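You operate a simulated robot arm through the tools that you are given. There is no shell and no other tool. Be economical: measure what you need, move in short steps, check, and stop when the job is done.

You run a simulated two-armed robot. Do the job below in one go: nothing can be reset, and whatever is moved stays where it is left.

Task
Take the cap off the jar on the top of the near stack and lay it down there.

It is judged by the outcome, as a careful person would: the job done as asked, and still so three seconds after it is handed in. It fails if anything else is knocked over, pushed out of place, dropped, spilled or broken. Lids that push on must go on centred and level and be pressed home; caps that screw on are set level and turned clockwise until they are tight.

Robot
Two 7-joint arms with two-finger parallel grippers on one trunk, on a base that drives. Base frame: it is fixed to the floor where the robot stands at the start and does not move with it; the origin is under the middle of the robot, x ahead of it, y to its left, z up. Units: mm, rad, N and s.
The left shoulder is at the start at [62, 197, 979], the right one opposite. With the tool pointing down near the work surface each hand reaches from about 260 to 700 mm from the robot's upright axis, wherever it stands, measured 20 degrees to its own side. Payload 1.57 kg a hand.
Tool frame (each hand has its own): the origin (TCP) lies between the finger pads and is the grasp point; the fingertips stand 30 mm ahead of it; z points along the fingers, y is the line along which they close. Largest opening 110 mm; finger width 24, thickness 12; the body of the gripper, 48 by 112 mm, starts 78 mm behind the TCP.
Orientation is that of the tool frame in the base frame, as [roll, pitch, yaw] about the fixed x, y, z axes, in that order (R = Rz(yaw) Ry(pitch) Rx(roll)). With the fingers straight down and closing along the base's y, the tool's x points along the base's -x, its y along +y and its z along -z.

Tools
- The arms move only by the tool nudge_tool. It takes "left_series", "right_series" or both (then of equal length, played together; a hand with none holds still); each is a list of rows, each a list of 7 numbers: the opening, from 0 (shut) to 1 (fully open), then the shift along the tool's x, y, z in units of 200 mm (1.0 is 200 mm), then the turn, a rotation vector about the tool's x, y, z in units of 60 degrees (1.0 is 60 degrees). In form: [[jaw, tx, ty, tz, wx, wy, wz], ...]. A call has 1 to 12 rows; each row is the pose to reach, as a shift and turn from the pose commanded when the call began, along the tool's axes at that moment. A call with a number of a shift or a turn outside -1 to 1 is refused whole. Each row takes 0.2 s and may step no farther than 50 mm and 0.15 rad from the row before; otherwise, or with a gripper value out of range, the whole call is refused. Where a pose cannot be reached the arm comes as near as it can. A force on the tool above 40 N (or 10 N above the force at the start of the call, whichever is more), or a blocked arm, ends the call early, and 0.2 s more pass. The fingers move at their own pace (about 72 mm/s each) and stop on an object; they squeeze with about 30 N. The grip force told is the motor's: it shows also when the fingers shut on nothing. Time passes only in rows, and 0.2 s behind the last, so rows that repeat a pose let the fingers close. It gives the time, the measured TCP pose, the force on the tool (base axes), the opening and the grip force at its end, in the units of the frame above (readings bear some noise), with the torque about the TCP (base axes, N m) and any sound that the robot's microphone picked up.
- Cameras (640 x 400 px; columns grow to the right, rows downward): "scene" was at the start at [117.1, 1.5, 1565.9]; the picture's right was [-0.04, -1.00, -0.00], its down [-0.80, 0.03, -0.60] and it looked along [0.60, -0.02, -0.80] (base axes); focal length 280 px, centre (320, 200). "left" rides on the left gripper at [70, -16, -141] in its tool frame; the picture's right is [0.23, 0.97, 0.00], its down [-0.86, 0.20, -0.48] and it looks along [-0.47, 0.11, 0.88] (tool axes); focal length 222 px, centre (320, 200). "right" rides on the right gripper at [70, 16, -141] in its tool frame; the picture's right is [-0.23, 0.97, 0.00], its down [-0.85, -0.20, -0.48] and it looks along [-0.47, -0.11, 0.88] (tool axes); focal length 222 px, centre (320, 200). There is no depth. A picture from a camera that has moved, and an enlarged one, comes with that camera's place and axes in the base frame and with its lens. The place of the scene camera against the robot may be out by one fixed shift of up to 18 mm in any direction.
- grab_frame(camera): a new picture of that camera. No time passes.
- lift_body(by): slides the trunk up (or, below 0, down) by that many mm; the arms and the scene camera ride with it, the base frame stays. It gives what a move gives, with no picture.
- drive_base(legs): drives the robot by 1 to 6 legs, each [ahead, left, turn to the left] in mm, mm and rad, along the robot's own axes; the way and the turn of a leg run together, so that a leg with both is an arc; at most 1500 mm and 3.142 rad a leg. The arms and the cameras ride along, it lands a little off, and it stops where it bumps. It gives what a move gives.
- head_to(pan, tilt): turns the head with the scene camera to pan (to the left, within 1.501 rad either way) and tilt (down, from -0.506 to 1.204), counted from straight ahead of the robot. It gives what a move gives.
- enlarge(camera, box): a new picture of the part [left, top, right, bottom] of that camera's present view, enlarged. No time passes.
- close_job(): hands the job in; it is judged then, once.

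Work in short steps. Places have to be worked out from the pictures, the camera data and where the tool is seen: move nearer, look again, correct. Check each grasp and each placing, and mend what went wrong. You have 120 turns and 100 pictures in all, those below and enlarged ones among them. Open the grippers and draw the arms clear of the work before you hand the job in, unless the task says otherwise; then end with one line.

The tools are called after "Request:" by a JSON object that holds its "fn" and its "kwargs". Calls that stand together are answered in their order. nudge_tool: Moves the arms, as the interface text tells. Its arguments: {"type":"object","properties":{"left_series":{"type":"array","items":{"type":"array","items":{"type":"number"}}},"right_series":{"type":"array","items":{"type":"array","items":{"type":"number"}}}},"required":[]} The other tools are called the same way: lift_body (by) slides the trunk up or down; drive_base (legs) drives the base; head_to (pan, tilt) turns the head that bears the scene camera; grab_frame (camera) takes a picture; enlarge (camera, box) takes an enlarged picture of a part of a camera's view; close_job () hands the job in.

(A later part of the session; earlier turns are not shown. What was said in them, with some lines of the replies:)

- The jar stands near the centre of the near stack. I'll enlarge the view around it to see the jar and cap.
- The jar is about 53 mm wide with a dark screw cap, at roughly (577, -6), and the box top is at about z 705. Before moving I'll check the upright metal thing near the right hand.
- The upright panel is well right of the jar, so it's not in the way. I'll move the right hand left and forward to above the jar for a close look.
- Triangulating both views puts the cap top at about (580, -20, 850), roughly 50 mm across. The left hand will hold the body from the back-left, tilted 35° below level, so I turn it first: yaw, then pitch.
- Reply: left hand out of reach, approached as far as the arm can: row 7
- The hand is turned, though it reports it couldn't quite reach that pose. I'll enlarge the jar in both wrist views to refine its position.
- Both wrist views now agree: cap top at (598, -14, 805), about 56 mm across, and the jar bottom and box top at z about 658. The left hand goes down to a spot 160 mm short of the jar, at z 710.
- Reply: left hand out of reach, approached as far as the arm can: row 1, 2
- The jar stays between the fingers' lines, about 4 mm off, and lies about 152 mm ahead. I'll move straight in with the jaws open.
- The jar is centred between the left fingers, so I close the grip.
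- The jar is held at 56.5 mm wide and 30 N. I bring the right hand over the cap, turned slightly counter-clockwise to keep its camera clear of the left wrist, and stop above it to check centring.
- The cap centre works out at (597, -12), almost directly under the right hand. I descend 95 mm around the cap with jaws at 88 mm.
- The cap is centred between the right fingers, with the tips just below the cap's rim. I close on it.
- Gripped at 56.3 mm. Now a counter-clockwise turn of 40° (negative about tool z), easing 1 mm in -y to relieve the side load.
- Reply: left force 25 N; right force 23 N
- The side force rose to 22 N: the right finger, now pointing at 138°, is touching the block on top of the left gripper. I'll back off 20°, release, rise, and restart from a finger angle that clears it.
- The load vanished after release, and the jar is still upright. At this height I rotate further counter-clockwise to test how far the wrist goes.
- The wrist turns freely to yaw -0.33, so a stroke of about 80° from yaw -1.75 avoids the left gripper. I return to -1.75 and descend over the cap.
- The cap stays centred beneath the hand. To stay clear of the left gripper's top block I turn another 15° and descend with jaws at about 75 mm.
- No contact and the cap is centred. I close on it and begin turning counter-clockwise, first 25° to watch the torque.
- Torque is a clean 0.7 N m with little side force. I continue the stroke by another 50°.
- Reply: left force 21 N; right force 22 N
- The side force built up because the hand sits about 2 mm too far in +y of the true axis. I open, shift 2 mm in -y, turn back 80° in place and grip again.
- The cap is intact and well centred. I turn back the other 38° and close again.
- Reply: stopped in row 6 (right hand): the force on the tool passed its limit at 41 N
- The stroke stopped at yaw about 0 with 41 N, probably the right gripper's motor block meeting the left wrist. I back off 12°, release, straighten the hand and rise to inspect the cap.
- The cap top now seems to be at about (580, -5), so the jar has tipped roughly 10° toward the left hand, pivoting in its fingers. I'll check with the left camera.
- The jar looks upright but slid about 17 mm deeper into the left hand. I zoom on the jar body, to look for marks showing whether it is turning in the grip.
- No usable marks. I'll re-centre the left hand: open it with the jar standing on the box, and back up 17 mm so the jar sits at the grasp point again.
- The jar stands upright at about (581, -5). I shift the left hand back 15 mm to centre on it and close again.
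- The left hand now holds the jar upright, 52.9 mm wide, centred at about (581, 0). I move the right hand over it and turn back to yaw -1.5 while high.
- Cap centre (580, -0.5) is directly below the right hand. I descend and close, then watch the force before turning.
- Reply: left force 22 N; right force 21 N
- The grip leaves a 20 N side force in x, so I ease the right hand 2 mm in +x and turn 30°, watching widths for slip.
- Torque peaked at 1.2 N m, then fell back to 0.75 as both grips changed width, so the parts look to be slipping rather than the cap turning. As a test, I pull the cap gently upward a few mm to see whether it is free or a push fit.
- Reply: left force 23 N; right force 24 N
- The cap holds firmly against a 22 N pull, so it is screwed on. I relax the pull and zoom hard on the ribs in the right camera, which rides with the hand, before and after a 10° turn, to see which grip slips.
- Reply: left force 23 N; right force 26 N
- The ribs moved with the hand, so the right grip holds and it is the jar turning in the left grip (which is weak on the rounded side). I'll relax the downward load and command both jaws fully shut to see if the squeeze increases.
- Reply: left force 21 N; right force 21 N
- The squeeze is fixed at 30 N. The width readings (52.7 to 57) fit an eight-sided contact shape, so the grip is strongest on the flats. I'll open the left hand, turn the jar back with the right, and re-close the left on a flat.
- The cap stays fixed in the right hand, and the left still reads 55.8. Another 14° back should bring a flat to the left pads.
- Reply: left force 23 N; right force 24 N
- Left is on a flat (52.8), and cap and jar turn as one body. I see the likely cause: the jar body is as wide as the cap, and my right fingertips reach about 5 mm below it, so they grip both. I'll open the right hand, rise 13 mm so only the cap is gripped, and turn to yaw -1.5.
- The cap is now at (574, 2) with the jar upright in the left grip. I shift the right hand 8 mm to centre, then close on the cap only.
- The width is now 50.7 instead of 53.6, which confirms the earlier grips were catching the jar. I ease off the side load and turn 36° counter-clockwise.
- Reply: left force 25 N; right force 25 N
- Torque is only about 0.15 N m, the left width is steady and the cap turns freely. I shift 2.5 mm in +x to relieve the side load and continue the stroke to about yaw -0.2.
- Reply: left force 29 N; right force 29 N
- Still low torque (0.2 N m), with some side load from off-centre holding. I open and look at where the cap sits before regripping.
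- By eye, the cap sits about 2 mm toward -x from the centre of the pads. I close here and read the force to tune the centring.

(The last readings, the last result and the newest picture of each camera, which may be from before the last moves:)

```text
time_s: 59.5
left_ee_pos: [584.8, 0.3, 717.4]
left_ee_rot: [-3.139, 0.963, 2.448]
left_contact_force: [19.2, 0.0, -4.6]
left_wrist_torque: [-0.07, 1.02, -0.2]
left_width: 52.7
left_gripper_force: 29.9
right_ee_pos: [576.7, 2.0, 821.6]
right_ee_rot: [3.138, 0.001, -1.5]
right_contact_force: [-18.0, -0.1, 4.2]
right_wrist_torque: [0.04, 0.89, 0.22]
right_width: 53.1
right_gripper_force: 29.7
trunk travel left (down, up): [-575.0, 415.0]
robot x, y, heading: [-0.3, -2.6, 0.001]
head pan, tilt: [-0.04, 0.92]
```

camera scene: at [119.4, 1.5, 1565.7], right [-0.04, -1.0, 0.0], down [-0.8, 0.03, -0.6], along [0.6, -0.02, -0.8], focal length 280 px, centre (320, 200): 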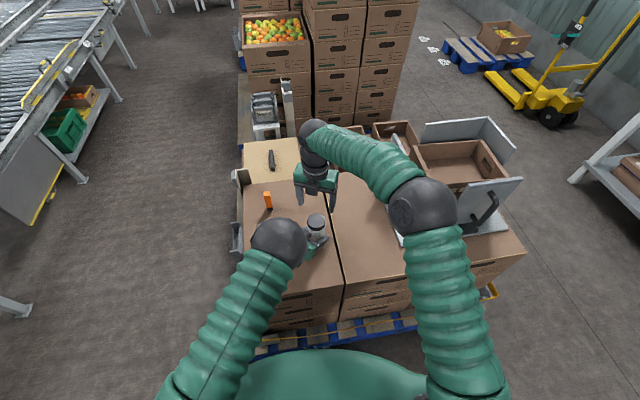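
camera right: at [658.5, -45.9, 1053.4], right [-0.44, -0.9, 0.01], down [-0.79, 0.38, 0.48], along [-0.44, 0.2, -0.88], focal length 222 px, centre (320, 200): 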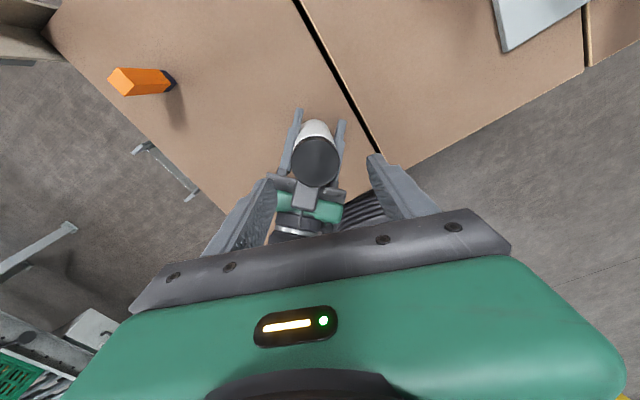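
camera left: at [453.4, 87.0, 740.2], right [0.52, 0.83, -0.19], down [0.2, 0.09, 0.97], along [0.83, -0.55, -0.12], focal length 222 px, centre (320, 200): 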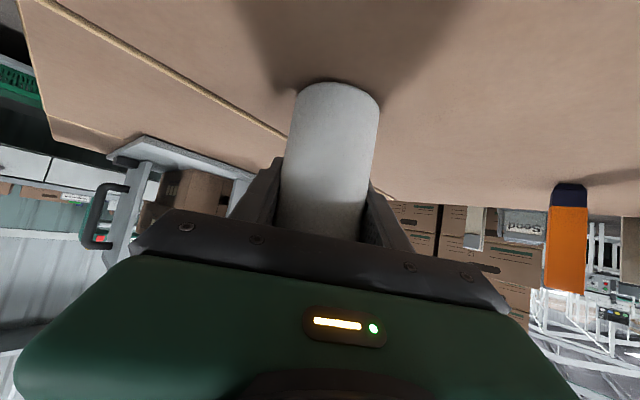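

Balance lies near x 575.8. I shift 2 mm in -x and 1.5 mm in +y while gripped, then make the full stroke in two parts.

Request:
{"fn": "nudge_tool", "kwargs": {"right_series": [[0.3, -0.0075, 0.01, 0, 0, 0, 0], [0.3, -0.0075, 0.01, 0, 0, 0, -0.13], [0.3, -0.0075, 0.01, 0, 0, 0, -0.26], [0.3, -0.0075, 0.01, 0, 0, 0, -0.39], [0.3, -0.0075, 0.01, 0, 0, 0, -0.52], [0.3, -0.0075, 0.01, -0.002, 0, 0, -0.65]]}}

Request:
{"fn": "nudge_tool", "kwargs": {"right_series": [[0.3, 0, 0, 0, 0, 0, -0.13], [0.3, 0, 0, 0, 0, 0, -0.26], [0.3, 0, 0, 0, 0, 0, -0.39], [0.3, 0, 0, 0, 0, 0, -0.52], [0.3, 0, 0, -0.002, 0, 0, -0.6]]}}

```text
time_s: 60.9
left_ee_pos: [582.8, -1.6, 715.7]
left_ee_rot: [-3.137, 0.96, 2.446]
left_contact_force: [-25.2, 1.0, 16.3]
left_wrist_torque: [0.31, -1.35, 0.18]
left_width: 53.1
left_gripper_force: 30.2
right_ee_pos: [576.9, 1.7, 823.2]
right_ee_rot: [-3.138, -0.002, -0.817]
right_contact_force: [23.9, -0.9, -14.6]
right_wrist_torque: [-0.32, -0.95, -0.11]
right_width: 52.7
right_gripper_force: 29.8
trunk travel left (down, up): [-575.0, 415.0]
robot x, y, heading: [3.4, 0.7, -0.001]
head pan, tilt: [-0.04, 0.92]
```

```text
time_s: 62.1
left_ee_pos: [582.7, -1.7, 716.0]
left_ee_rot: [-3.135, 0.96, 2.444]
left_contact_force: [-26.5, -9.7, 2.2]
left_wrist_torque: [0.94, -1.95, 0.3]
left_width: 53.6
left_gripper_force: 29.8
right_ee_pos: [577.0, 3.9, 823.7]
right_ee_rot: [-3.135, -0.004, -0.187]
right_contact_force: [26.4, 9.2, -0.6]
right_wrist_torque: [0.18, -0.82, -0.15]
right_width: 52.7
right_gripper_force: 30.5
trunk travel left (down, up): [-575.0, 415.0]
robot x, y, heading: [1.2, -2.3, 0.004]
head pan, tilt: [-0.04, 0.92]
```

Torque stays low, and the side load points to the cap lying about 3 mm further in +y than the hand. I open, correct that, turn back, regrip and make another stroke.

Request:
{"fn": "nudge_tool", "kwargs": {"right_series": [[0.55, 0, 0, 0, 0, 0, 0], [0.68, 0, 0, 0, 0, 0, 0], [0.68, -0.005, -0.0145, 0, 0, 0, 0.13], [0.68, -0.005, -0.0145, 0, 0, 0, 0.26], [0.68, -0.005, -0.0145, 0, 0, 0, 0.39], [0.68, -0.005, -0.0145, 0, 0, 0, 0.52], [0.68, -0.005, -0.0145, 0, 0, 0, 0.65]]}}

Request:
{"fn": "nudge_tool", "kwargs": {"right_series": [[0.68, 0, 0, 0, 0, 0, 0.13], [0.68, 0, 0, 0, 0, 0, 0.26], [0.68, 0, 0, 0, 0, 0, 0.39], [0.68, 0, 0, 0, 0, 0, 0.52], [0.68, 0, 0, 0, 0, 0, 0.6], [0.5, 0, 0, 0, 0, 0, 0.6], [0.4, 0, 0, 0, 0, 0, 0.6], [0.3, 0, 0, 0, 0, 0, 0.6], [0.3, 0, 0, 0, 0, 0, 0.6]]}}

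Request:
{"fn": "nudge_tool", "kwargs": {"right_series": [[0.3, 0, 0, 0, 0, 0, -0.13], [0.3, 0, 0, 0, 0, 0, -0.26], [0.3, 0, 0, 0, 0, 0, -0.39], [0.3, 0, 0, 0, 0, 0, -0.52], [0.3, 0, 0, -0.002, 0, 0, -0.65]]}}

Request:
{"fn": "nudge_tool", "kwargs": {"right_series": [[0.3, 0, 0, 0, 0, 0, -0.13], [0.3, 0, 0, 0, 0, 0, -0.26], [0.3, 0, 0, 0, 0, 0, -0.39], [0.3, 0, 0, 0, 0, 0, -0.52], [0.3, 0, 0, -0.002, 0, 0, -0.6]]}}

Request:
{"fn": "enlarge", "kwargs": {"camera": "right", "box": [240, 110, 400, 250]}}

```text
time_s: 63.7
left_ee_pos: [584.1, -0.5, 715.6]
left_ee_rot: [-3.136, 0.963, 2.448]
left_contact_force: [0.8, 0.2, 1.0]
left_wrist_torque: [0.05, 0.02, -0.02]
left_width: 52.6
left_gripper_force: 29.6
right_ee_pos: [575.1, 4.6, 822.6]
right_ee_rot: [3.142, 0.003, -0.873]
right_contact_force: [0.7, 0.3, -0.4]
right_wrist_torque: [-0.04, 0.01, 0.01]
right_width: 74.8
right_gripper_force: 0.0
trunk travel left (down, up): [-575.0, 415.0]
robot x, y, heading: [0.8, -0.5, 0.001]
head pan, tilt: [-0.04, 0.92]
```

```text
time_s: 65.7
left_ee_pos: [583.0, -0.2, 715.5]
left_ee_rot: [-3.137, 0.961, 2.448]
left_contact_force: [6.8, -0.8, -0.3]
left_wrist_torque: [0.07, 0.56, -0.06]
left_width: 52.5
left_gripper_force: 30.1
right_ee_pos: [574.9, 5.0, 823.6]
right_ee_rot: [3.14, 0.001, -1.5]
right_contact_force: [-6.0, -1.0, 1.4]
right_wrist_torque: [-0.01, 0.15, 0.0]
right_width: 50.8
right_gripper_force: 30.0
trunk travel left (down, up): [-575.0, 415.0]
robot x, y, heading: [0.8, 2.2, 0.002]
head pan, tilt: [-0.04, 0.92]
```

```text
time_s: 66.9
left_ee_pos: [583.4, -0.6, 714.3]
left_ee_rot: [-3.137, 0.962, 2.449]
left_contact_force: [-8.6, -1.8, 6.0]
left_wrist_torque: [0.35, -0.81, 0.09]
left_width: 53.0
left_gripper_force: 30.2
right_ee_pos: [575.5, 4.1, 823.6]
right_ee_rot: [-3.14, 0.001, -0.819]
right_contact_force: [9.6, 2.1, -3.0]
right_wrist_torque: [-0.03, -0.21, -0.05]
right_width: 50.9
right_gripper_force: 29.6
trunk travel left (down, up): [-575.0, 415.0]
robot x, y, heading: [-1.0, 1.7, -0.004]
head pan, tilt: [-0.04, 0.92]
```

```text
time_s: 68.1
left_ee_pos: [584.0, -0.0, 716.1]
left_ee_rot: [-3.138, 0.96, 2.45]
left_contact_force: [1.0, 1.2, -0.5]
left_wrist_torque: [-0.09, 0.09, -0.02]
left_width: 53.1
left_gripper_force: 29.9
right_ee_pos: [573.2, 4.9, 823.1]
right_ee_rot: [3.141, 0.004, -0.188]
right_contact_force: [0.3, -1.5, 1.4]
right_wrist_torque: [0.0, -0.01, 0.0]
right_width: 50.7
right_gripper_force: 30.3
trunk travel left (down, up): [-575.0, 415.0]
robot x, y, heading: [0.9, -3.4, -0.002]
head pan, tilt: [-0.04, 0.92]
```

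```text
2.86 times, centred on (320, 180) of right
camera zoom: at [640.2, -24.9, 963.1], right [-0.4, -0.91, 0.0], down [-0.8, 0.36, 0.48], along [-0.44, 0.19, -0.88], focal length 635 px, centre (320, 257)
```

zoom: 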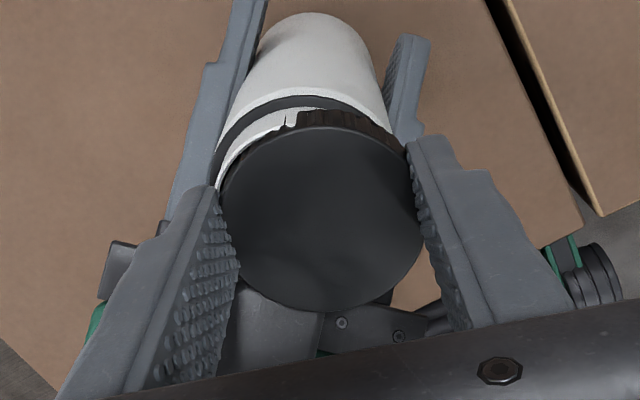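

All forces dropped to zero, and the neck and threads show under the cap: it's loose. I lift it straight up.

Request:
{"fn": "nudge_tool", "kwargs": {"right_series": [[0.3, 0, 0, -0.02, 0, 0, 0], [0.3, 0, 0, -0.05, 0, 0, 0], [0.3, 0, 0, -0.1, 0, 0, 0], [0.3, 0, 0, -0.2, 0, 0, 0], [0.3, 0, 0, -0.35, 0, 0, 0], [0.3, 0, 0, -0.5, 0, 0, 0]]}}

Request:
{"fn": "grab_frame", "kwargs": {"camera": "right"}}

Request:
{"fn": "grab_frame", "kwargs": {"camera": "scene"}}

```text
time_s: 69.5
left_ee_pos: [583.8, -0.2, 714.7]
left_ee_rot: [-3.138, 0.959, 2.448]
left_contact_force: [-0.1, -0.2, 0.2]
left_wrist_torque: [-0.03, -0.02, 0.0]
left_width: 52.9
left_gripper_force: 29.9
right_ee_pos: [573.4, 5.1, 925.7]
right_ee_rot: [-3.141, 0.002, -0.19]
right_contact_force: [-0.8, -0.1, 0.1]
right_wrist_torque: [-0.03, -0.04, 0.01]
right_width: 50.7
right_gripper_force: 29.9
trunk travel left (down, up): [-575.0, 415.0]
robot x, y, heading: [2.4, 5.5, 0.0]
head pan, tilt: [-0.04, 0.92]
```

```text
41 pictures are left
camera right: at [640.3, -23.8, 1064.9], right [-0.41, -0.91, 0.0], down [-0.8, 0.36, 0.48], along [-0.44, 0.2, -0.88], focal length 222 px, centre (320, 200)
```

right: 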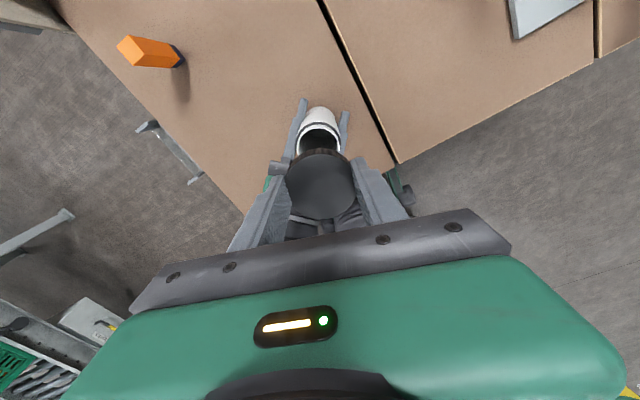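

```text
40 pictures are left
camera scene: at [118.6, 1.8, 1565.8], right [-0.04, -1.0, 0.0], down [-0.8, 0.03, -0.6], along [0.6, -0.02, -0.8], focal length 280 px, centre (320, 200)
```

scene: 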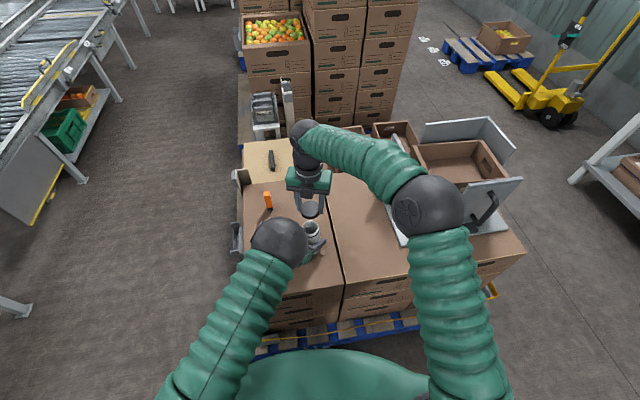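

The cap is off and held, and the jar stands open. Next I let go of the jar with the left hand and back it straight out.

Request:
{"fn": "nudge_tool", "kwargs": {"left_series": [[0.55, 0, 0, 0, 0, 0, 0], [0.7, 0, 0, 0, 0, 0, 0], [0.8, 0, 0, 0, 0, 0, 0], [0.8, 0.03, 0, -0.043, 0, 0, 0], [0.8, 0.115, 0, -0.164, 0, 0, 0], [0.8, 0.23, 0, -0.328, 0, 0, 0], [0.8, 0.345, 0, -0.49, 0, 0, 0], [0.8, 0.459, 0, -0.655, 0, 0, 0]]}}

Request:
{"fn": "grab_frame", "kwargs": {"camera": "left"}}

Request:
{"fn": "grab_frame", "kwargs": {"camera": "scene"}}

```text
time_s: 71.3
left_ee_pos: [461.5, 98.8, 714.4]
left_ee_rot: [-3.137, 0.96, 2.437]
left_contact_force: [-0.2, 0.4, -0.8]
left_wrist_torque: [0.01, -0.01, 0.05]
left_width: 87.8
left_gripper_force: 0.1
right_ee_pos: [574.1, 6.9, 923.0]
right_ee_rot: [3.141, 0.001, -0.191]
right_contact_force: [0.3, 0.9, -0.1]
right_wrist_torque: [-0.03, -0.01, 0.0]
right_width: 50.9
right_gripper_force: 29.9
trunk travel left (down, up): [-575.0, 415.0]
robot x, y, heading: [-1.9, 2.5, -0.002]
head pan, tilt: [-0.04, 0.92]
```

```text
39 pictures are left
camera left: at [332.1, 188.0, 738.6], right [0.53, 0.83, -0.19], down [0.21, 0.09, 0.97], along [0.82, -0.56, -0.12], focal length 222 px, centre (320, 200)
```

left: 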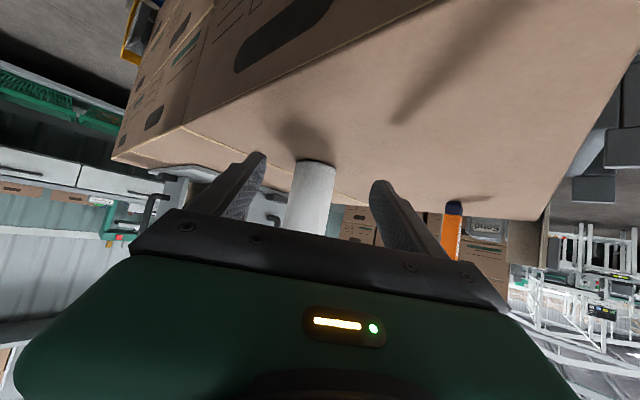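

```text
38 pictures are left
camera scene: at [118.9, 3.5, 1565.8], right [-0.04, -1.0, 0.0], down [-0.8, 0.03, -0.6], along [0.6, -0.03, -0.8], focal length 280 px, centre (320, 200)
```

scene: 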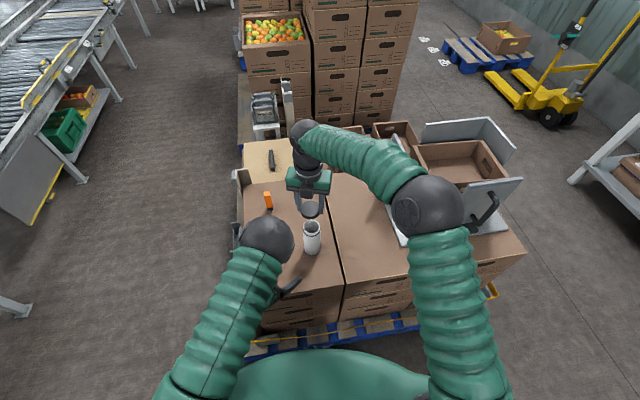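

The jar stands steady at about (574, 4). I draw the left hand up and away, and carry the cap to a clear spot in front of the jar on the same box, around (475, -35).

Request:
{"fn": "nudge_tool", "kwargs": {"left_series": [[0.8, -0.106, 0.06, -0.176, 0, 0, 0], [0.8, -0.212, 0.121, -0.352, 0, 0, 0], [0.8, -0.318, 0.18, -0.528, 0, 0, 0], [0.8, -0.423, 0.242, -0.704, 0, 0, 0]]}}

Request:
{"fn": "nudge_tool", "kwargs": {"right_series": [[0.3, -0.15, 0.1, 0, 0, 0, 0], [0.3, -0.3, 0.2, 0, 0, 0, 0], [0.3, -0.447, 0.295, 0, 0, 0, 0], [0.3, -0.447, 0.295, 0.2, 0, 0, 0], [0.3, -0.447, 0.295, 0.4, 0, 0, 0], [0.3, -0.447, 0.295, 0.6, 0, 0, 0], [0.3, -0.447, 0.295, 0.8, 0, 0, 0]]}}

Request:
{"fn": "grab_frame", "kwargs": {"camera": "right"}}

Request:
{"fn": "grab_frame", "kwargs": {"camera": "scene"}}

```text
time_s: 72.3
left_ee_pos: [439.9, 179.9, 864.2]
left_ee_rot: [-3.136, 0.962, 2.441]
left_contact_force: [0.3, 0.7, -0.2]
left_wrist_torque: [0.03, 0.01, -0.03]
left_width: 88.3
left_gripper_force: 0.1
right_ee_pos: [574.6, 6.5, 924.2]
right_ee_rot: [3.141, -0.001, -0.19]
right_contact_force: [0.8, 0.1, 0.5]
right_wrist_torque: [-0.02, -0.04, 0.0]
right_width: 52.4
right_gripper_force: 30.0
trunk travel left (down, up): [-575.0, 415.0]
robot x, y, heading: [2.6, -1.8, -0.001]
head pan, tilt: [-0.04, 0.92]
```

```text
time_s: 73.9
left_ee_pos: [442.7, 179.1, 863.6]
left_ee_rot: [-3.135, 0.96, 2.442]
left_contact_force: [-0.5, 0.1, 0.4]
left_wrist_torque: [-0.03, -0.01, -0.01]
left_width: 88.3
left_gripper_force: 0.1
right_ee_pos: [476.5, -31.0, 764.2]
right_ee_rot: [3.14, 0.002, -0.19]
right_contact_force: [0.2, 0.1, -0.1]
right_wrist_torque: [-0.01, -0.01, -0.02]
right_width: 52.5
right_gripper_force: 30.7
trunk travel left (down, up): [-575.0, 415.0]
robot x, y, heading: [4.8, -3.7, 0.0]
head pan, tilt: [-0.04, 0.92]
```

```text
37 pictures are left
camera right: at [541.4, -61.7, 903.5], right [-0.41, -0.91, 0.0], down [-0.8, 0.36, 0.48], along [-0.44, 0.2, -0.88], focal length 222 px, centre (320, 200)
```

right: 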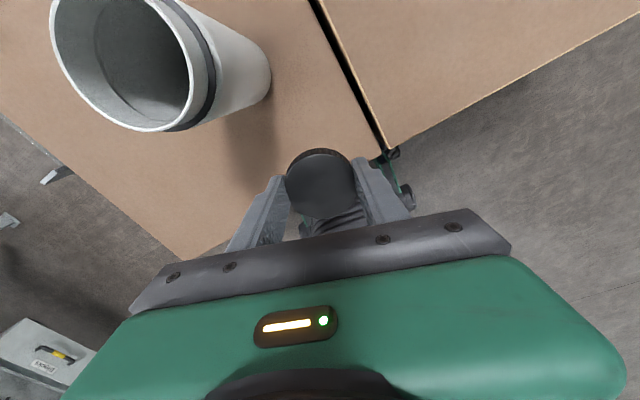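

```text
36 pictures are left
camera scene: at [120.1, 2.8, 1565.7], right [-0.04, -1.0, 0.0], down [-0.8, 0.03, -0.6], along [0.6, -0.03, -0.8], focal length 280 px, centre (320, 200)
```

scene: 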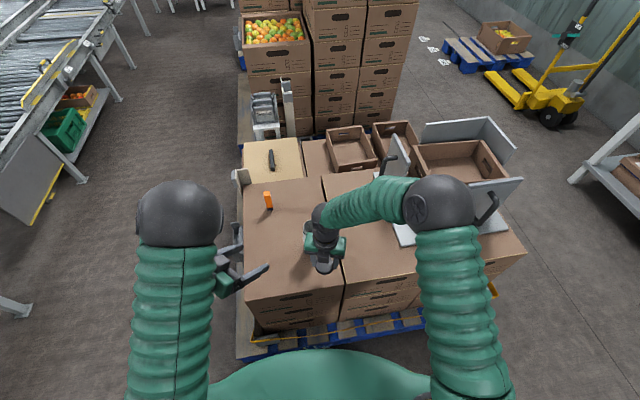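

The box's front edge is near x 437 here, so I shift to about (498, -52) for a safer margin, then lower to just above the surface.

Request:
{"fn": "nudge_tool", "kwargs": {"right_series": [[0.3, 0.123, 0.083, 0, 0, 0, 0], [0.3, 0.123, 0.083, 0.12, 0, 0, 0], [0.3, 0.123, 0.083, 0.22, 0, 0, 0], [0.3, 0.123, 0.083, 0.29, 0, 0, 0]]}}

Request:
{"fn": "grab_frame", "kwargs": {"camera": "right"}}

Request:
{"fn": "grab_frame", "kwargs": {"camera": "left"}}

```text
time_s: 74.9
left_ee_pos: [441.3, 179.9, 864.8]
left_ee_rot: [-3.137, 0.959, 2.44]
left_contact_force: [-0.4, 0.0, -0.1]
left_wrist_torque: [-0.02, -0.04, 0.0]
left_width: 87.9
left_gripper_force: 0.0
right_ee_pos: [498.3, -56.5, 705.4]
right_ee_rot: [-3.142, 0.003, -0.192]
right_contact_force: [0.3, 1.4, -0.1]
right_wrist_torque: [0.02, 0.0, 0.0]
right_width: 52.5
right_gripper_force: 30.2
trunk travel left (down, up): [-575.0, 415.0]
robot x, y, heading: [-0.3, -1.1, -0.004]
head pan, tilt: [-0.04, 0.92]
```

```text
35 pictures are left
camera right: at [563.2, -85.6, 846.2], right [-0.41, -0.91, 0.0], down [-0.8, 0.36, 0.48], along [-0.44, 0.2, -0.88], focal length 222 px, centre (320, 200)
```

right: 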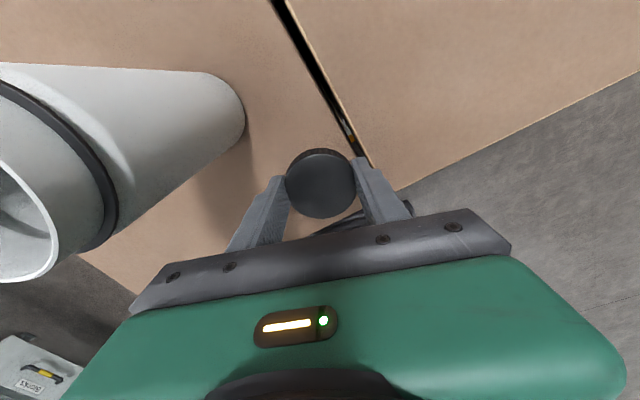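

```text
34 pictures are left
camera left: at [311.8, 267.7, 888.3], right [0.53, 0.83, -0.19], down [0.21, 0.09, 0.97], along [0.82, -0.56, -0.12], focal length 222 px, centre (320, 200)
```

left: 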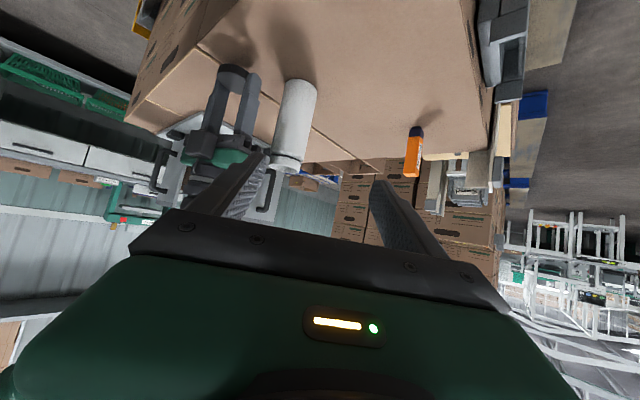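

Margins look fine (gap at y -97, front edge near x 447, cap radius 28). I creep down 8 mm and check for contact.

Request:
{"fn": "nudge_tool", "kwargs": {"right_series": [[0.3, 0, 0, 0.015, 0, 0, 0], [0.3, 0, 0, 0.03, 0, 0, 0], [0.3, 0, 0, 0.04, 0, 0, 0]]}}

Request:
{"fn": "enlarge", "kwargs": {"camera": "left", "box": [190, 50, 290, 120]}}

```text
time_s: 75.7
left_ee_pos: [441.5, 179.3, 865.1]
left_ee_rot: [-3.135, 0.962, 2.442]
left_contact_force: [1.0, -0.8, -0.9]
left_wrist_torque: [0.0, 0.03, 0.02]
left_width: 88.1
left_gripper_force: 0.2
right_ee_pos: [496.0, -57.5, 698.4]
right_ee_rot: [3.141, 0.001, -0.192]
right_contact_force: [0.2, -0.1, -0.3]
right_wrist_torque: [0.0, -0.02, 0.0]
right_width: 52.9
right_gripper_force: 30.0
trunk travel left (down, up): [-575.0, 415.0]
robot x, y, heading: [-1.1, 1.3, 0.004]
head pan, tilt: [-0.04, 0.92]
```

```text
5.71 times, centred on (240, 85) of left
camera zoom: at [311.4, 267.6, 888.5], right [0.53, 0.83, -0.19], down [0.21, 0.09, 0.97], along [0.82, -0.56, -0.12], focal length 1269 px, centre (777, 857)
```

zoom: 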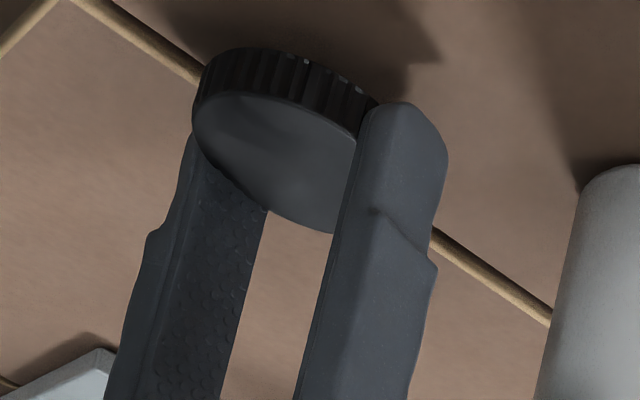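

The cap hangs level, a few mm above the board with no contact yet. I creep down further.

Request:
{"fn": "nudge_tool", "kwargs": {"right_series": [[0.3, 0, 0, 0.01, 0, 0, 0], [0.3, 0, 0, 0.02, 0, 0, 0]]}}

Request:
{"fn": "nudge_tool", "kwargs": {"right_series": [[0.3, 0, 0, 0.01, 0, 0, 0], [0.3, 0, 0, 0.015, 0, 0, 0]]}}

Request:
{"fn": "enlarge", "kwargs": {"camera": "left", "box": [190, 50, 290, 120]}}

```text
time_s: 76.3
left_ee_pos: [442.0, 180.4, 863.8]
left_ee_rot: [-3.136, 0.962, 2.441]
left_contact_force: [0.2, 0.2, 0.0]
left_wrist_torque: [0.0, -0.01, -0.02]
left_width: 87.9
left_gripper_force: 0.0
right_ee_pos: [498.1, -57.5, 694.0]
right_ee_rot: [3.141, 0.003, -0.189]
right_contact_force: [-0.1, 0.1, -0.5]
right_wrist_torque: [-0.01, -0.02, -0.03]
right_width: 52.8
right_gripper_force: 30.3
trunk travel left (down, up): [-575.0, 415.0]
robot x, y, heading: [-1.4, -0.2, 0.001]
head pan, tilt: [-0.04, 0.92]
```

```text
time_s: 76.9
left_ee_pos: [440.8, 178.3, 863.3]
left_ee_rot: [-3.137, 0.961, 2.441]
left_contact_force: [-0.2, 0.4, -0.9]
left_wrist_torque: [0.0, 0.01, 0.01]
left_width: 87.8
left_gripper_force: 0.1
right_ee_pos: [497.0, -57.8, 691.6]
right_ee_rot: [-3.141, 0.0, -0.19]
right_contact_force: [0.0, -0.1, 0.7]
right_wrist_torque: [0.04, -0.05, -0.02]
right_width: 52.6
right_gripper_force: 30.3
trunk travel left (down, up): [-575.0, 415.0]
robot x, y, heading: [-1.2, -1.3, -0.005]
head pan, tilt: [-0.04, 0.92]
```

```text
5.71 times, centred on (240, 85) of left
camera zoom: at [311.4, 267.6, 888.5], right [0.53, 0.83, -0.19], down [0.21, 0.09, 0.97], along [0.82, -0.56, -0.12], focal length 1269 px, centre (777, 857)
```

zoom: 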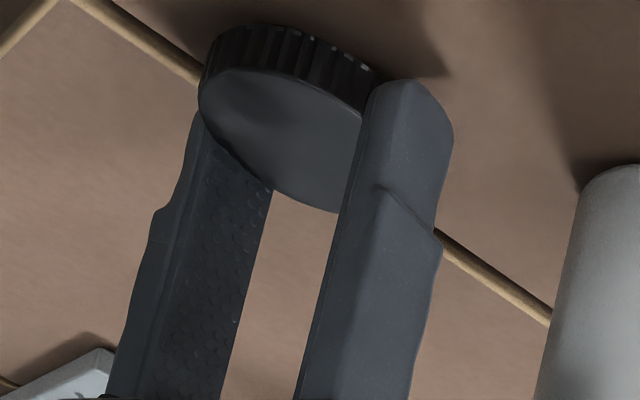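

Still no contact force. I continue down in 2 mm steps.

Request:
{"fn": "nudge_tool", "kwargs": {"right_series": [[0.3, 0, 0, 0.01, 0, 0, 0], [0.3, 0, 0, 0.015, 0, 0, 0]]}}

Request:
{"fn": "nudge_tool", "kwargs": {"right_series": [[0.3, 0, 0, 0.008, 0, 0, 0], [0.3, 0, 0, 0.01, 0, 0, 0]]}}

Request:
{"fn": "enlarge", "kwargs": {"camera": "left", "box": [190, 40, 290, 110]}}

```text
time_s: 77.5
left_ee_pos: [442.1, 179.1, 863.5]
left_ee_rot: [-3.137, 0.961, 2.44]
left_contact_force: [-0.9, -0.4, -0.3]
left_wrist_torque: [-0.01, 0.01, -0.01]
left_width: 87.9
left_gripper_force: 0.1
right_ee_pos: [497.1, -57.6, 688.8]
right_ee_rot: [3.142, 0.002, -0.19]
right_contact_force: [-0.3, -0.4, 0.4]
right_wrist_torque: [0.03, 0.02, 0.01]
right_width: 52.7
right_gripper_force: 30.2
trunk travel left (down, up): [-575.0, 415.0]
robot x, y, heading: [0.9, 3.2, 0.001]
head pan, tilt: [-0.04, 0.92]
```

```text
time_s: 78.1
left_ee_pos: [441.8, 180.8, 864.4]
left_ee_rot: [-3.136, 0.962, 2.443]
left_contact_force: [0.1, 0.3, 0.3]
left_wrist_torque: [-0.03, 0.01, 0.02]
left_width: 88.0
left_gripper_force: 0.0
right_ee_pos: [496.4, -57.9, 685.5]
right_ee_rot: [3.141, 0.001, -0.189]
right_contact_force: [0.1, -0.4, -0.4]
right_wrist_torque: [0.03, -0.03, 0.01]
right_width: 52.6
right_gripper_force: 30.0
trunk travel left (down, up): [-575.0, 415.0]
robot x, y, heading: [1.0, -2.7, -0.002]
head pan, tilt: [-0.04, 0.92]
```

```text
5.71 times, centred on (240, 75) of left
camera zoom: at [311.4, 267.6, 888.5], right [0.53, 0.83, -0.19], down [0.21, 0.09, 0.97], along [0.82, -0.56, -0.12], focal length 1269 px, centre (777, 914)
```

zoom: 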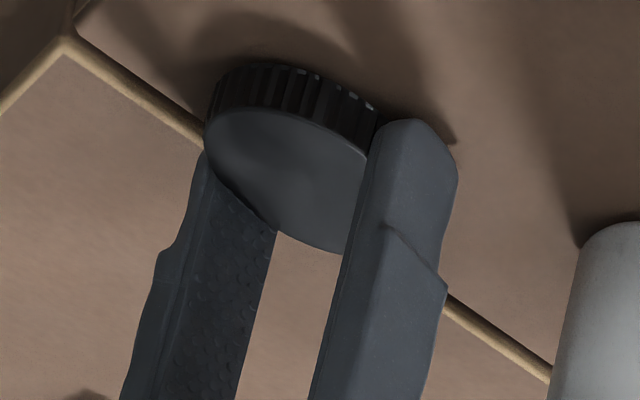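

The shadow is closing in, but there's still no contact. A few more 2 mm steps.

Request:
{"fn": "nudge_tool", "kwargs": {"right_series": [[0.3, 0, 0, 0.008, 0, 0, 0], [0.3, 0, 0, 0.01, 0, 0, 0]]}}

Request:
{"fn": "nudge_tool", "kwargs": {"right_series": [[0.3, 0, 0, 0.008, 0, 0, 0], [0.3, 0, 0, 0.01, 0, 0, 0]]}}

Request:
{"fn": "enlarge", "kwargs": {"camera": "left", "box": [190, 40, 290, 110]}}

```text
time_s: 78.7
left_ee_pos: [440.3, 180.5, 864.1]
left_ee_rot: [-3.138, 0.961, 2.44]
left_contact_force: [0.0, -0.9, 0.8]
left_wrist_torque: [0.0, 0.02, 0.0]
left_width: 88.0
left_gripper_force: 0.0
right_ee_pos: [497.3, -57.0, 685.7]
right_ee_rot: [3.141, 0.002, -0.19]
right_contact_force: [-0.9, -1.4, 8.5]
right_wrist_torque: [-0.28, 0.12, -0.04]
right_width: 53.1
right_gripper_force: 29.8
trunk travel left (down, up): [-575.0, 415.0]
robot x, y, heading: [-1.1, 1.1, 0.001]
head pan, tilt: [-0.04, 0.92]
```

```text
time_s: 79.3
left_ee_pos: [439.1, 179.7, 865.2]
left_ee_rot: [-3.138, 0.964, 2.44]
left_contact_force: [0.7, 0.0, 1.0]
left_wrist_torque: [0.0, 0.0, 0.03]
left_width: 88.0
left_gripper_force: 0.0
right_ee_pos: [497.3, -58.4, 685.0]
right_ee_rot: [-3.138, -0.002, -0.191]
right_contact_force: [2.8, -1.6, 29.6]
right_wrist_torque: [-0.83, 0.41, -0.01]
right_width: 52.4
right_gripper_force: 29.9
trunk travel left (down, up): [-575.0, 415.0]
robot x, y, heading: [4.0, 1.1, -0.004]
head pan, tilt: [-0.04, 0.92]
```

```text
5.71 times, centred on (240, 75) of left
camera zoom: at [309.8, 267.9, 889.5], right [0.53, 0.83, -0.19], down [0.2, 0.09, 0.97], along [0.82, -0.56, -0.12], focal length 1269 px, centre (777, 914)
```

zoom: 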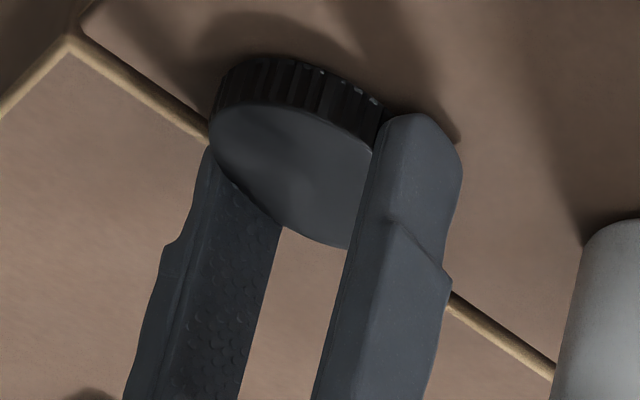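

Contact at TCP z about 685. I back off 2.5 mm to ease the load, open the jaws gently and look.

Request:
{"fn": "nudge_tool", "kwargs": {"right_series": [[0.3, 0, 0, -0.013, 0, 0, 0], [0.5, 0, 0, -0.013, 0, 0, 0], [0.6, 0, 0, -0.013, 0, 0, 0], [0.68, 0, 0, -0.013, 0, 0, 0], [0.68, 0, 0, -0.013, 0, 0, 0]]}}

Request:
{"fn": "enlarge", "kwargs": {"camera": "left", "box": [190, 40, 290, 110]}}

Request:
{"fn": "grab_frame", "kwargs": {"camera": "right"}}

```text
time_s: 80.5
left_ee_pos: [440.0, 178.3, 865.3]
left_ee_rot: [-3.14, 0.962, 2.438]
left_contact_force: [-0.3, -0.3, -0.3]
left_wrist_torque: [0.01, 0.01, -0.02]
left_width: 88.0
left_gripper_force: 0.1
right_ee_pos: [494.5, -57.8, 684.8]
right_ee_rot: [-3.141, 0.001, -0.19]
right_contact_force: [-1.3, -2.3, 13.0]
right_wrist_torque: [0.4, -0.25, -0.18]
right_width: 72.1
right_gripper_force: 0.0
trunk travel left (down, up): [-575.0, 415.0]
robot x, y, heading: [-0.9, 0.5, -0.002]
head pan, tilt: [-0.04, 0.92]
```

```text
5.71 times, centred on (240, 75) of left
camera zoom: at [310.3, 266.8, 889.1], right [0.53, 0.83, -0.19], down [0.2, 0.09, 0.97], along [0.82, -0.56, -0.12], focal length 1269 px, centre (777, 914)
```

zoom: 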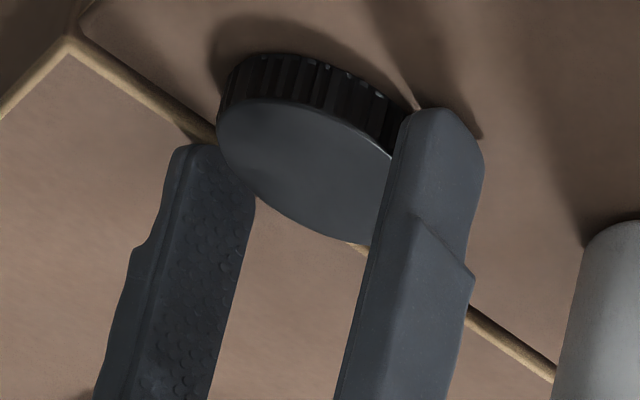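

```text
28 pictures are left
camera right: at [561.1, -87.8, 825.5], right [-0.41, -0.91, 0.0], down [-0.8, 0.36, 0.48], along [-0.44, 0.2, -0.88], focal length 222 px, centre (320, 200)
```

right: 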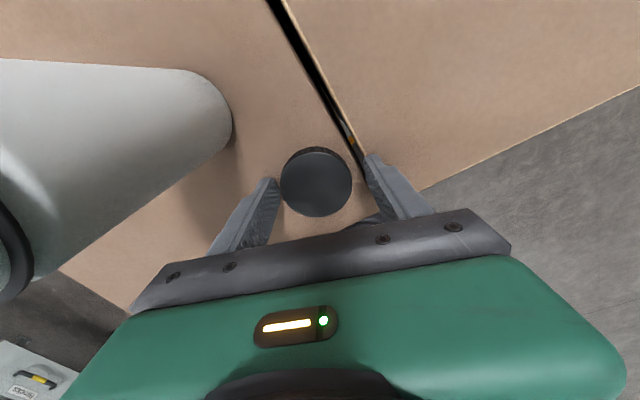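

The cap has been released and rests on the board. The 13 N is the fingertips on the cardboard, so I raise the hand straight up and look.

Request:
{"fn": "nudge_tool", "kwargs": {"right_series": [[0.68, 0, 0, -0.015, 0, 0, 0], [0.68, 0, -0.008, -0.03, 0, 0, 0], [0.68, 0, -0.008, -0.08, 0, 0, 0], [0.68, 0, -0.008, -0.2, 0, 0, 0], [0.68, 0, -0.008, -0.4, 0, 0, 0], [0.68, 0, -0.008, -0.62, 0, 0, 0], [0.68, 0, -0.008, -0.85, 0, 0, 0]]}}

Request:
{"fn": "enlarge", "kwargs": {"camera": "left", "box": [190, 40, 290, 110]}}

Request:
{"fn": "grab_frame", "kwargs": {"camera": "right"}}

```text
time_s: 82.1
left_ee_pos: [440.8, 179.9, 863.7]
left_ee_rot: [-3.139, 0.96, 2.441]
left_contact_force: [-0.8, 0.2, -0.4]
left_wrist_torque: [0.01, -0.02, -0.02]
left_width: 87.9
left_gripper_force: 0.1
right_ee_pos: [495.1, -54.3, 854.9]
right_ee_rot: [-3.14, 0.001, -0.191]
right_contact_force: [-0.1, 0.2, 0.2]
right_wrist_torque: [-0.03, -0.02, -0.02]
right_width: 74.7
right_gripper_force: 0.1
trunk travel left (down, up): [-575.0, 415.0]
robot x, y, heading: [-1.4, -4.2, 0.0]
head pan, tilt: [-0.04, 0.92]
```

```text
5.71 times, centred on (240, 75) of left
camera zoom: at [310.6, 267.5, 888.8], right [0.53, 0.83, -0.19], down [0.2, 0.09, 0.97], along [0.82, -0.56, -0.12], focal length 1269 px, centre (777, 914)
```

zoom: 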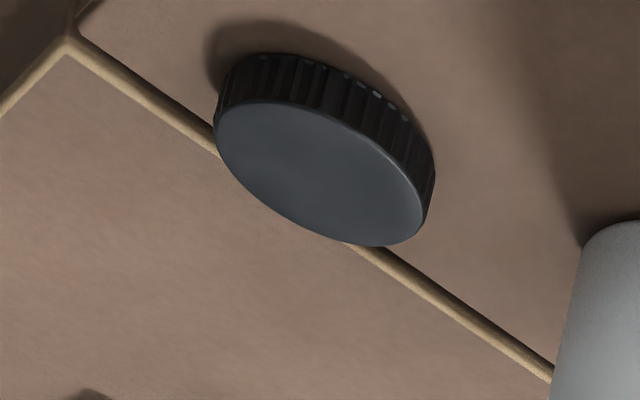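

```text
26 pictures are left
camera right: at [560.8, -82.4, 995.7], right [-0.41, -0.91, 0.0], down [-0.8, 0.36, 0.48], along [-0.44, 0.2, -0.88], focal length 222 px, centre (320, 200)
```

right: 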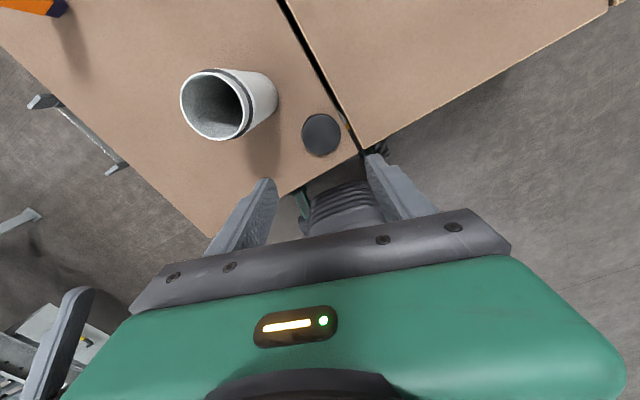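

The cap lies flat on the box, clear of the jar and edges. I draw the right hand up and away to the right, and the left a little further up, then take a final look.

Request:
{"fn": "nudge_tool", "kwargs": {"right_series": [[0.8, 0, 0, -0.2, 0, 0, 0], [0.9, 0, 0, -0.4, 0, 0, 0], [1, 0, 0, -0.6, 0, 0, 0], [1, -0.1, 0.2, -0.65, 0, 0, 0], [1, -0.2, 0.4, -0.7, 0, 0, 0], [1, -0.3, 0.6, -0.7, 0, 0, 0]], "left_series": [[0.8, -0.05, 0.05, -0.15, 0, 0, 0], [0.9, -0.1, 0.1, -0.3, 0, 0, 0], [1, -0.15, 0.1, -0.4, 0, 0, 0], [1, -0.15, 0.1, -0.4, 0, 0, 0], [1, -0.15, 0.1, -0.4, 0, 0, 0], [1, -0.15, 0.1, -0.4, 0, 0, 0]]}}

Request:
{"fn": "grab_frame", "kwargs": {"camera": "scene"}}

Request:
{"fn": "enlarge", "kwargs": {"camera": "scene", "box": [240, 180, 400, 280]}}

```text
time_s: 83.5
left_ee_pos: [417.1, 226.4, 937.8]
left_ee_rot: [-3.138, 0.961, 2.441]
left_contact_force: [-0.3, 0.0, 0.0]
left_wrist_torque: [0.01, 0.01, -0.02]
left_width: 110.0
left_gripper_force: 0.0
right_ee_pos: [414.5, -164.9, 995.3]
right_ee_rot: [3.142, 0.001, -0.189]
right_contact_force: [-1.3, 0.5, 0.1]
right_wrist_torque: [-0.01, -0.02, -0.02]
right_width: 109.8
right_gripper_force: 0.0
trunk travel left (down, up): [-575.0, 415.0]
robot x, y, heading: [-1.1, 1.3, 0.002]
head pan, tilt: [-0.04, 0.92]
```

```text
25 pictures are left
camera scene: at [115.3, 2.1, 1566.0], right [-0.04, -1.0, 0.0], down [-0.8, 0.03, -0.61], along [0.61, -0.02, -0.8], focal length 280 px, centre (320, 200)
```

scene: 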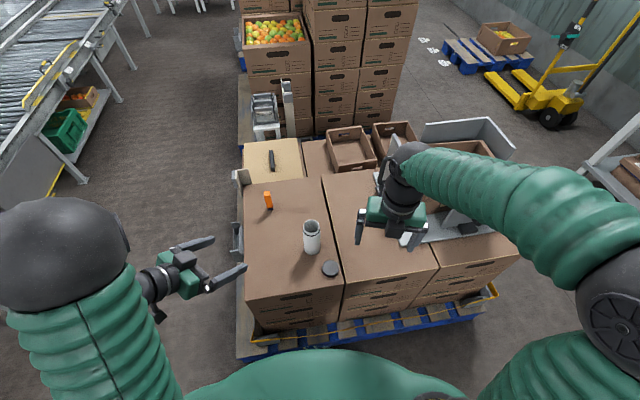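

```text
4.00 times, centred on (320, 230) of scene
camera zoom: at [115.3, 2.1, 1566.0], right [-0.04, -1.0, 0.0], down [-0.8, 0.03, -0.61], along [0.61, -0.02, -0.8], focal length 1119 px, centre (320, 80)
```

zoom: 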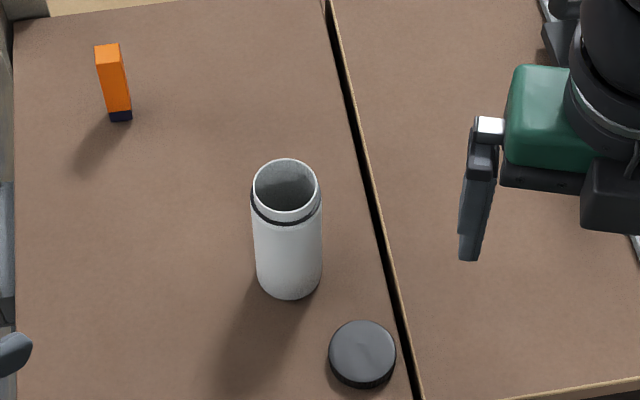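

The jar stands upright and open, the cap lies flat beside it on the box, nothing else has moved, and both grippers are open and clear. I hand it in.

Request:
{"fn": "close_job", "kwargs": {}}

```text
The job is handed in.
```

The cap is unscrewed and lies flat on top of the near stack beside the open jar, which is upright but ended up about 25–30 mm from where it started.
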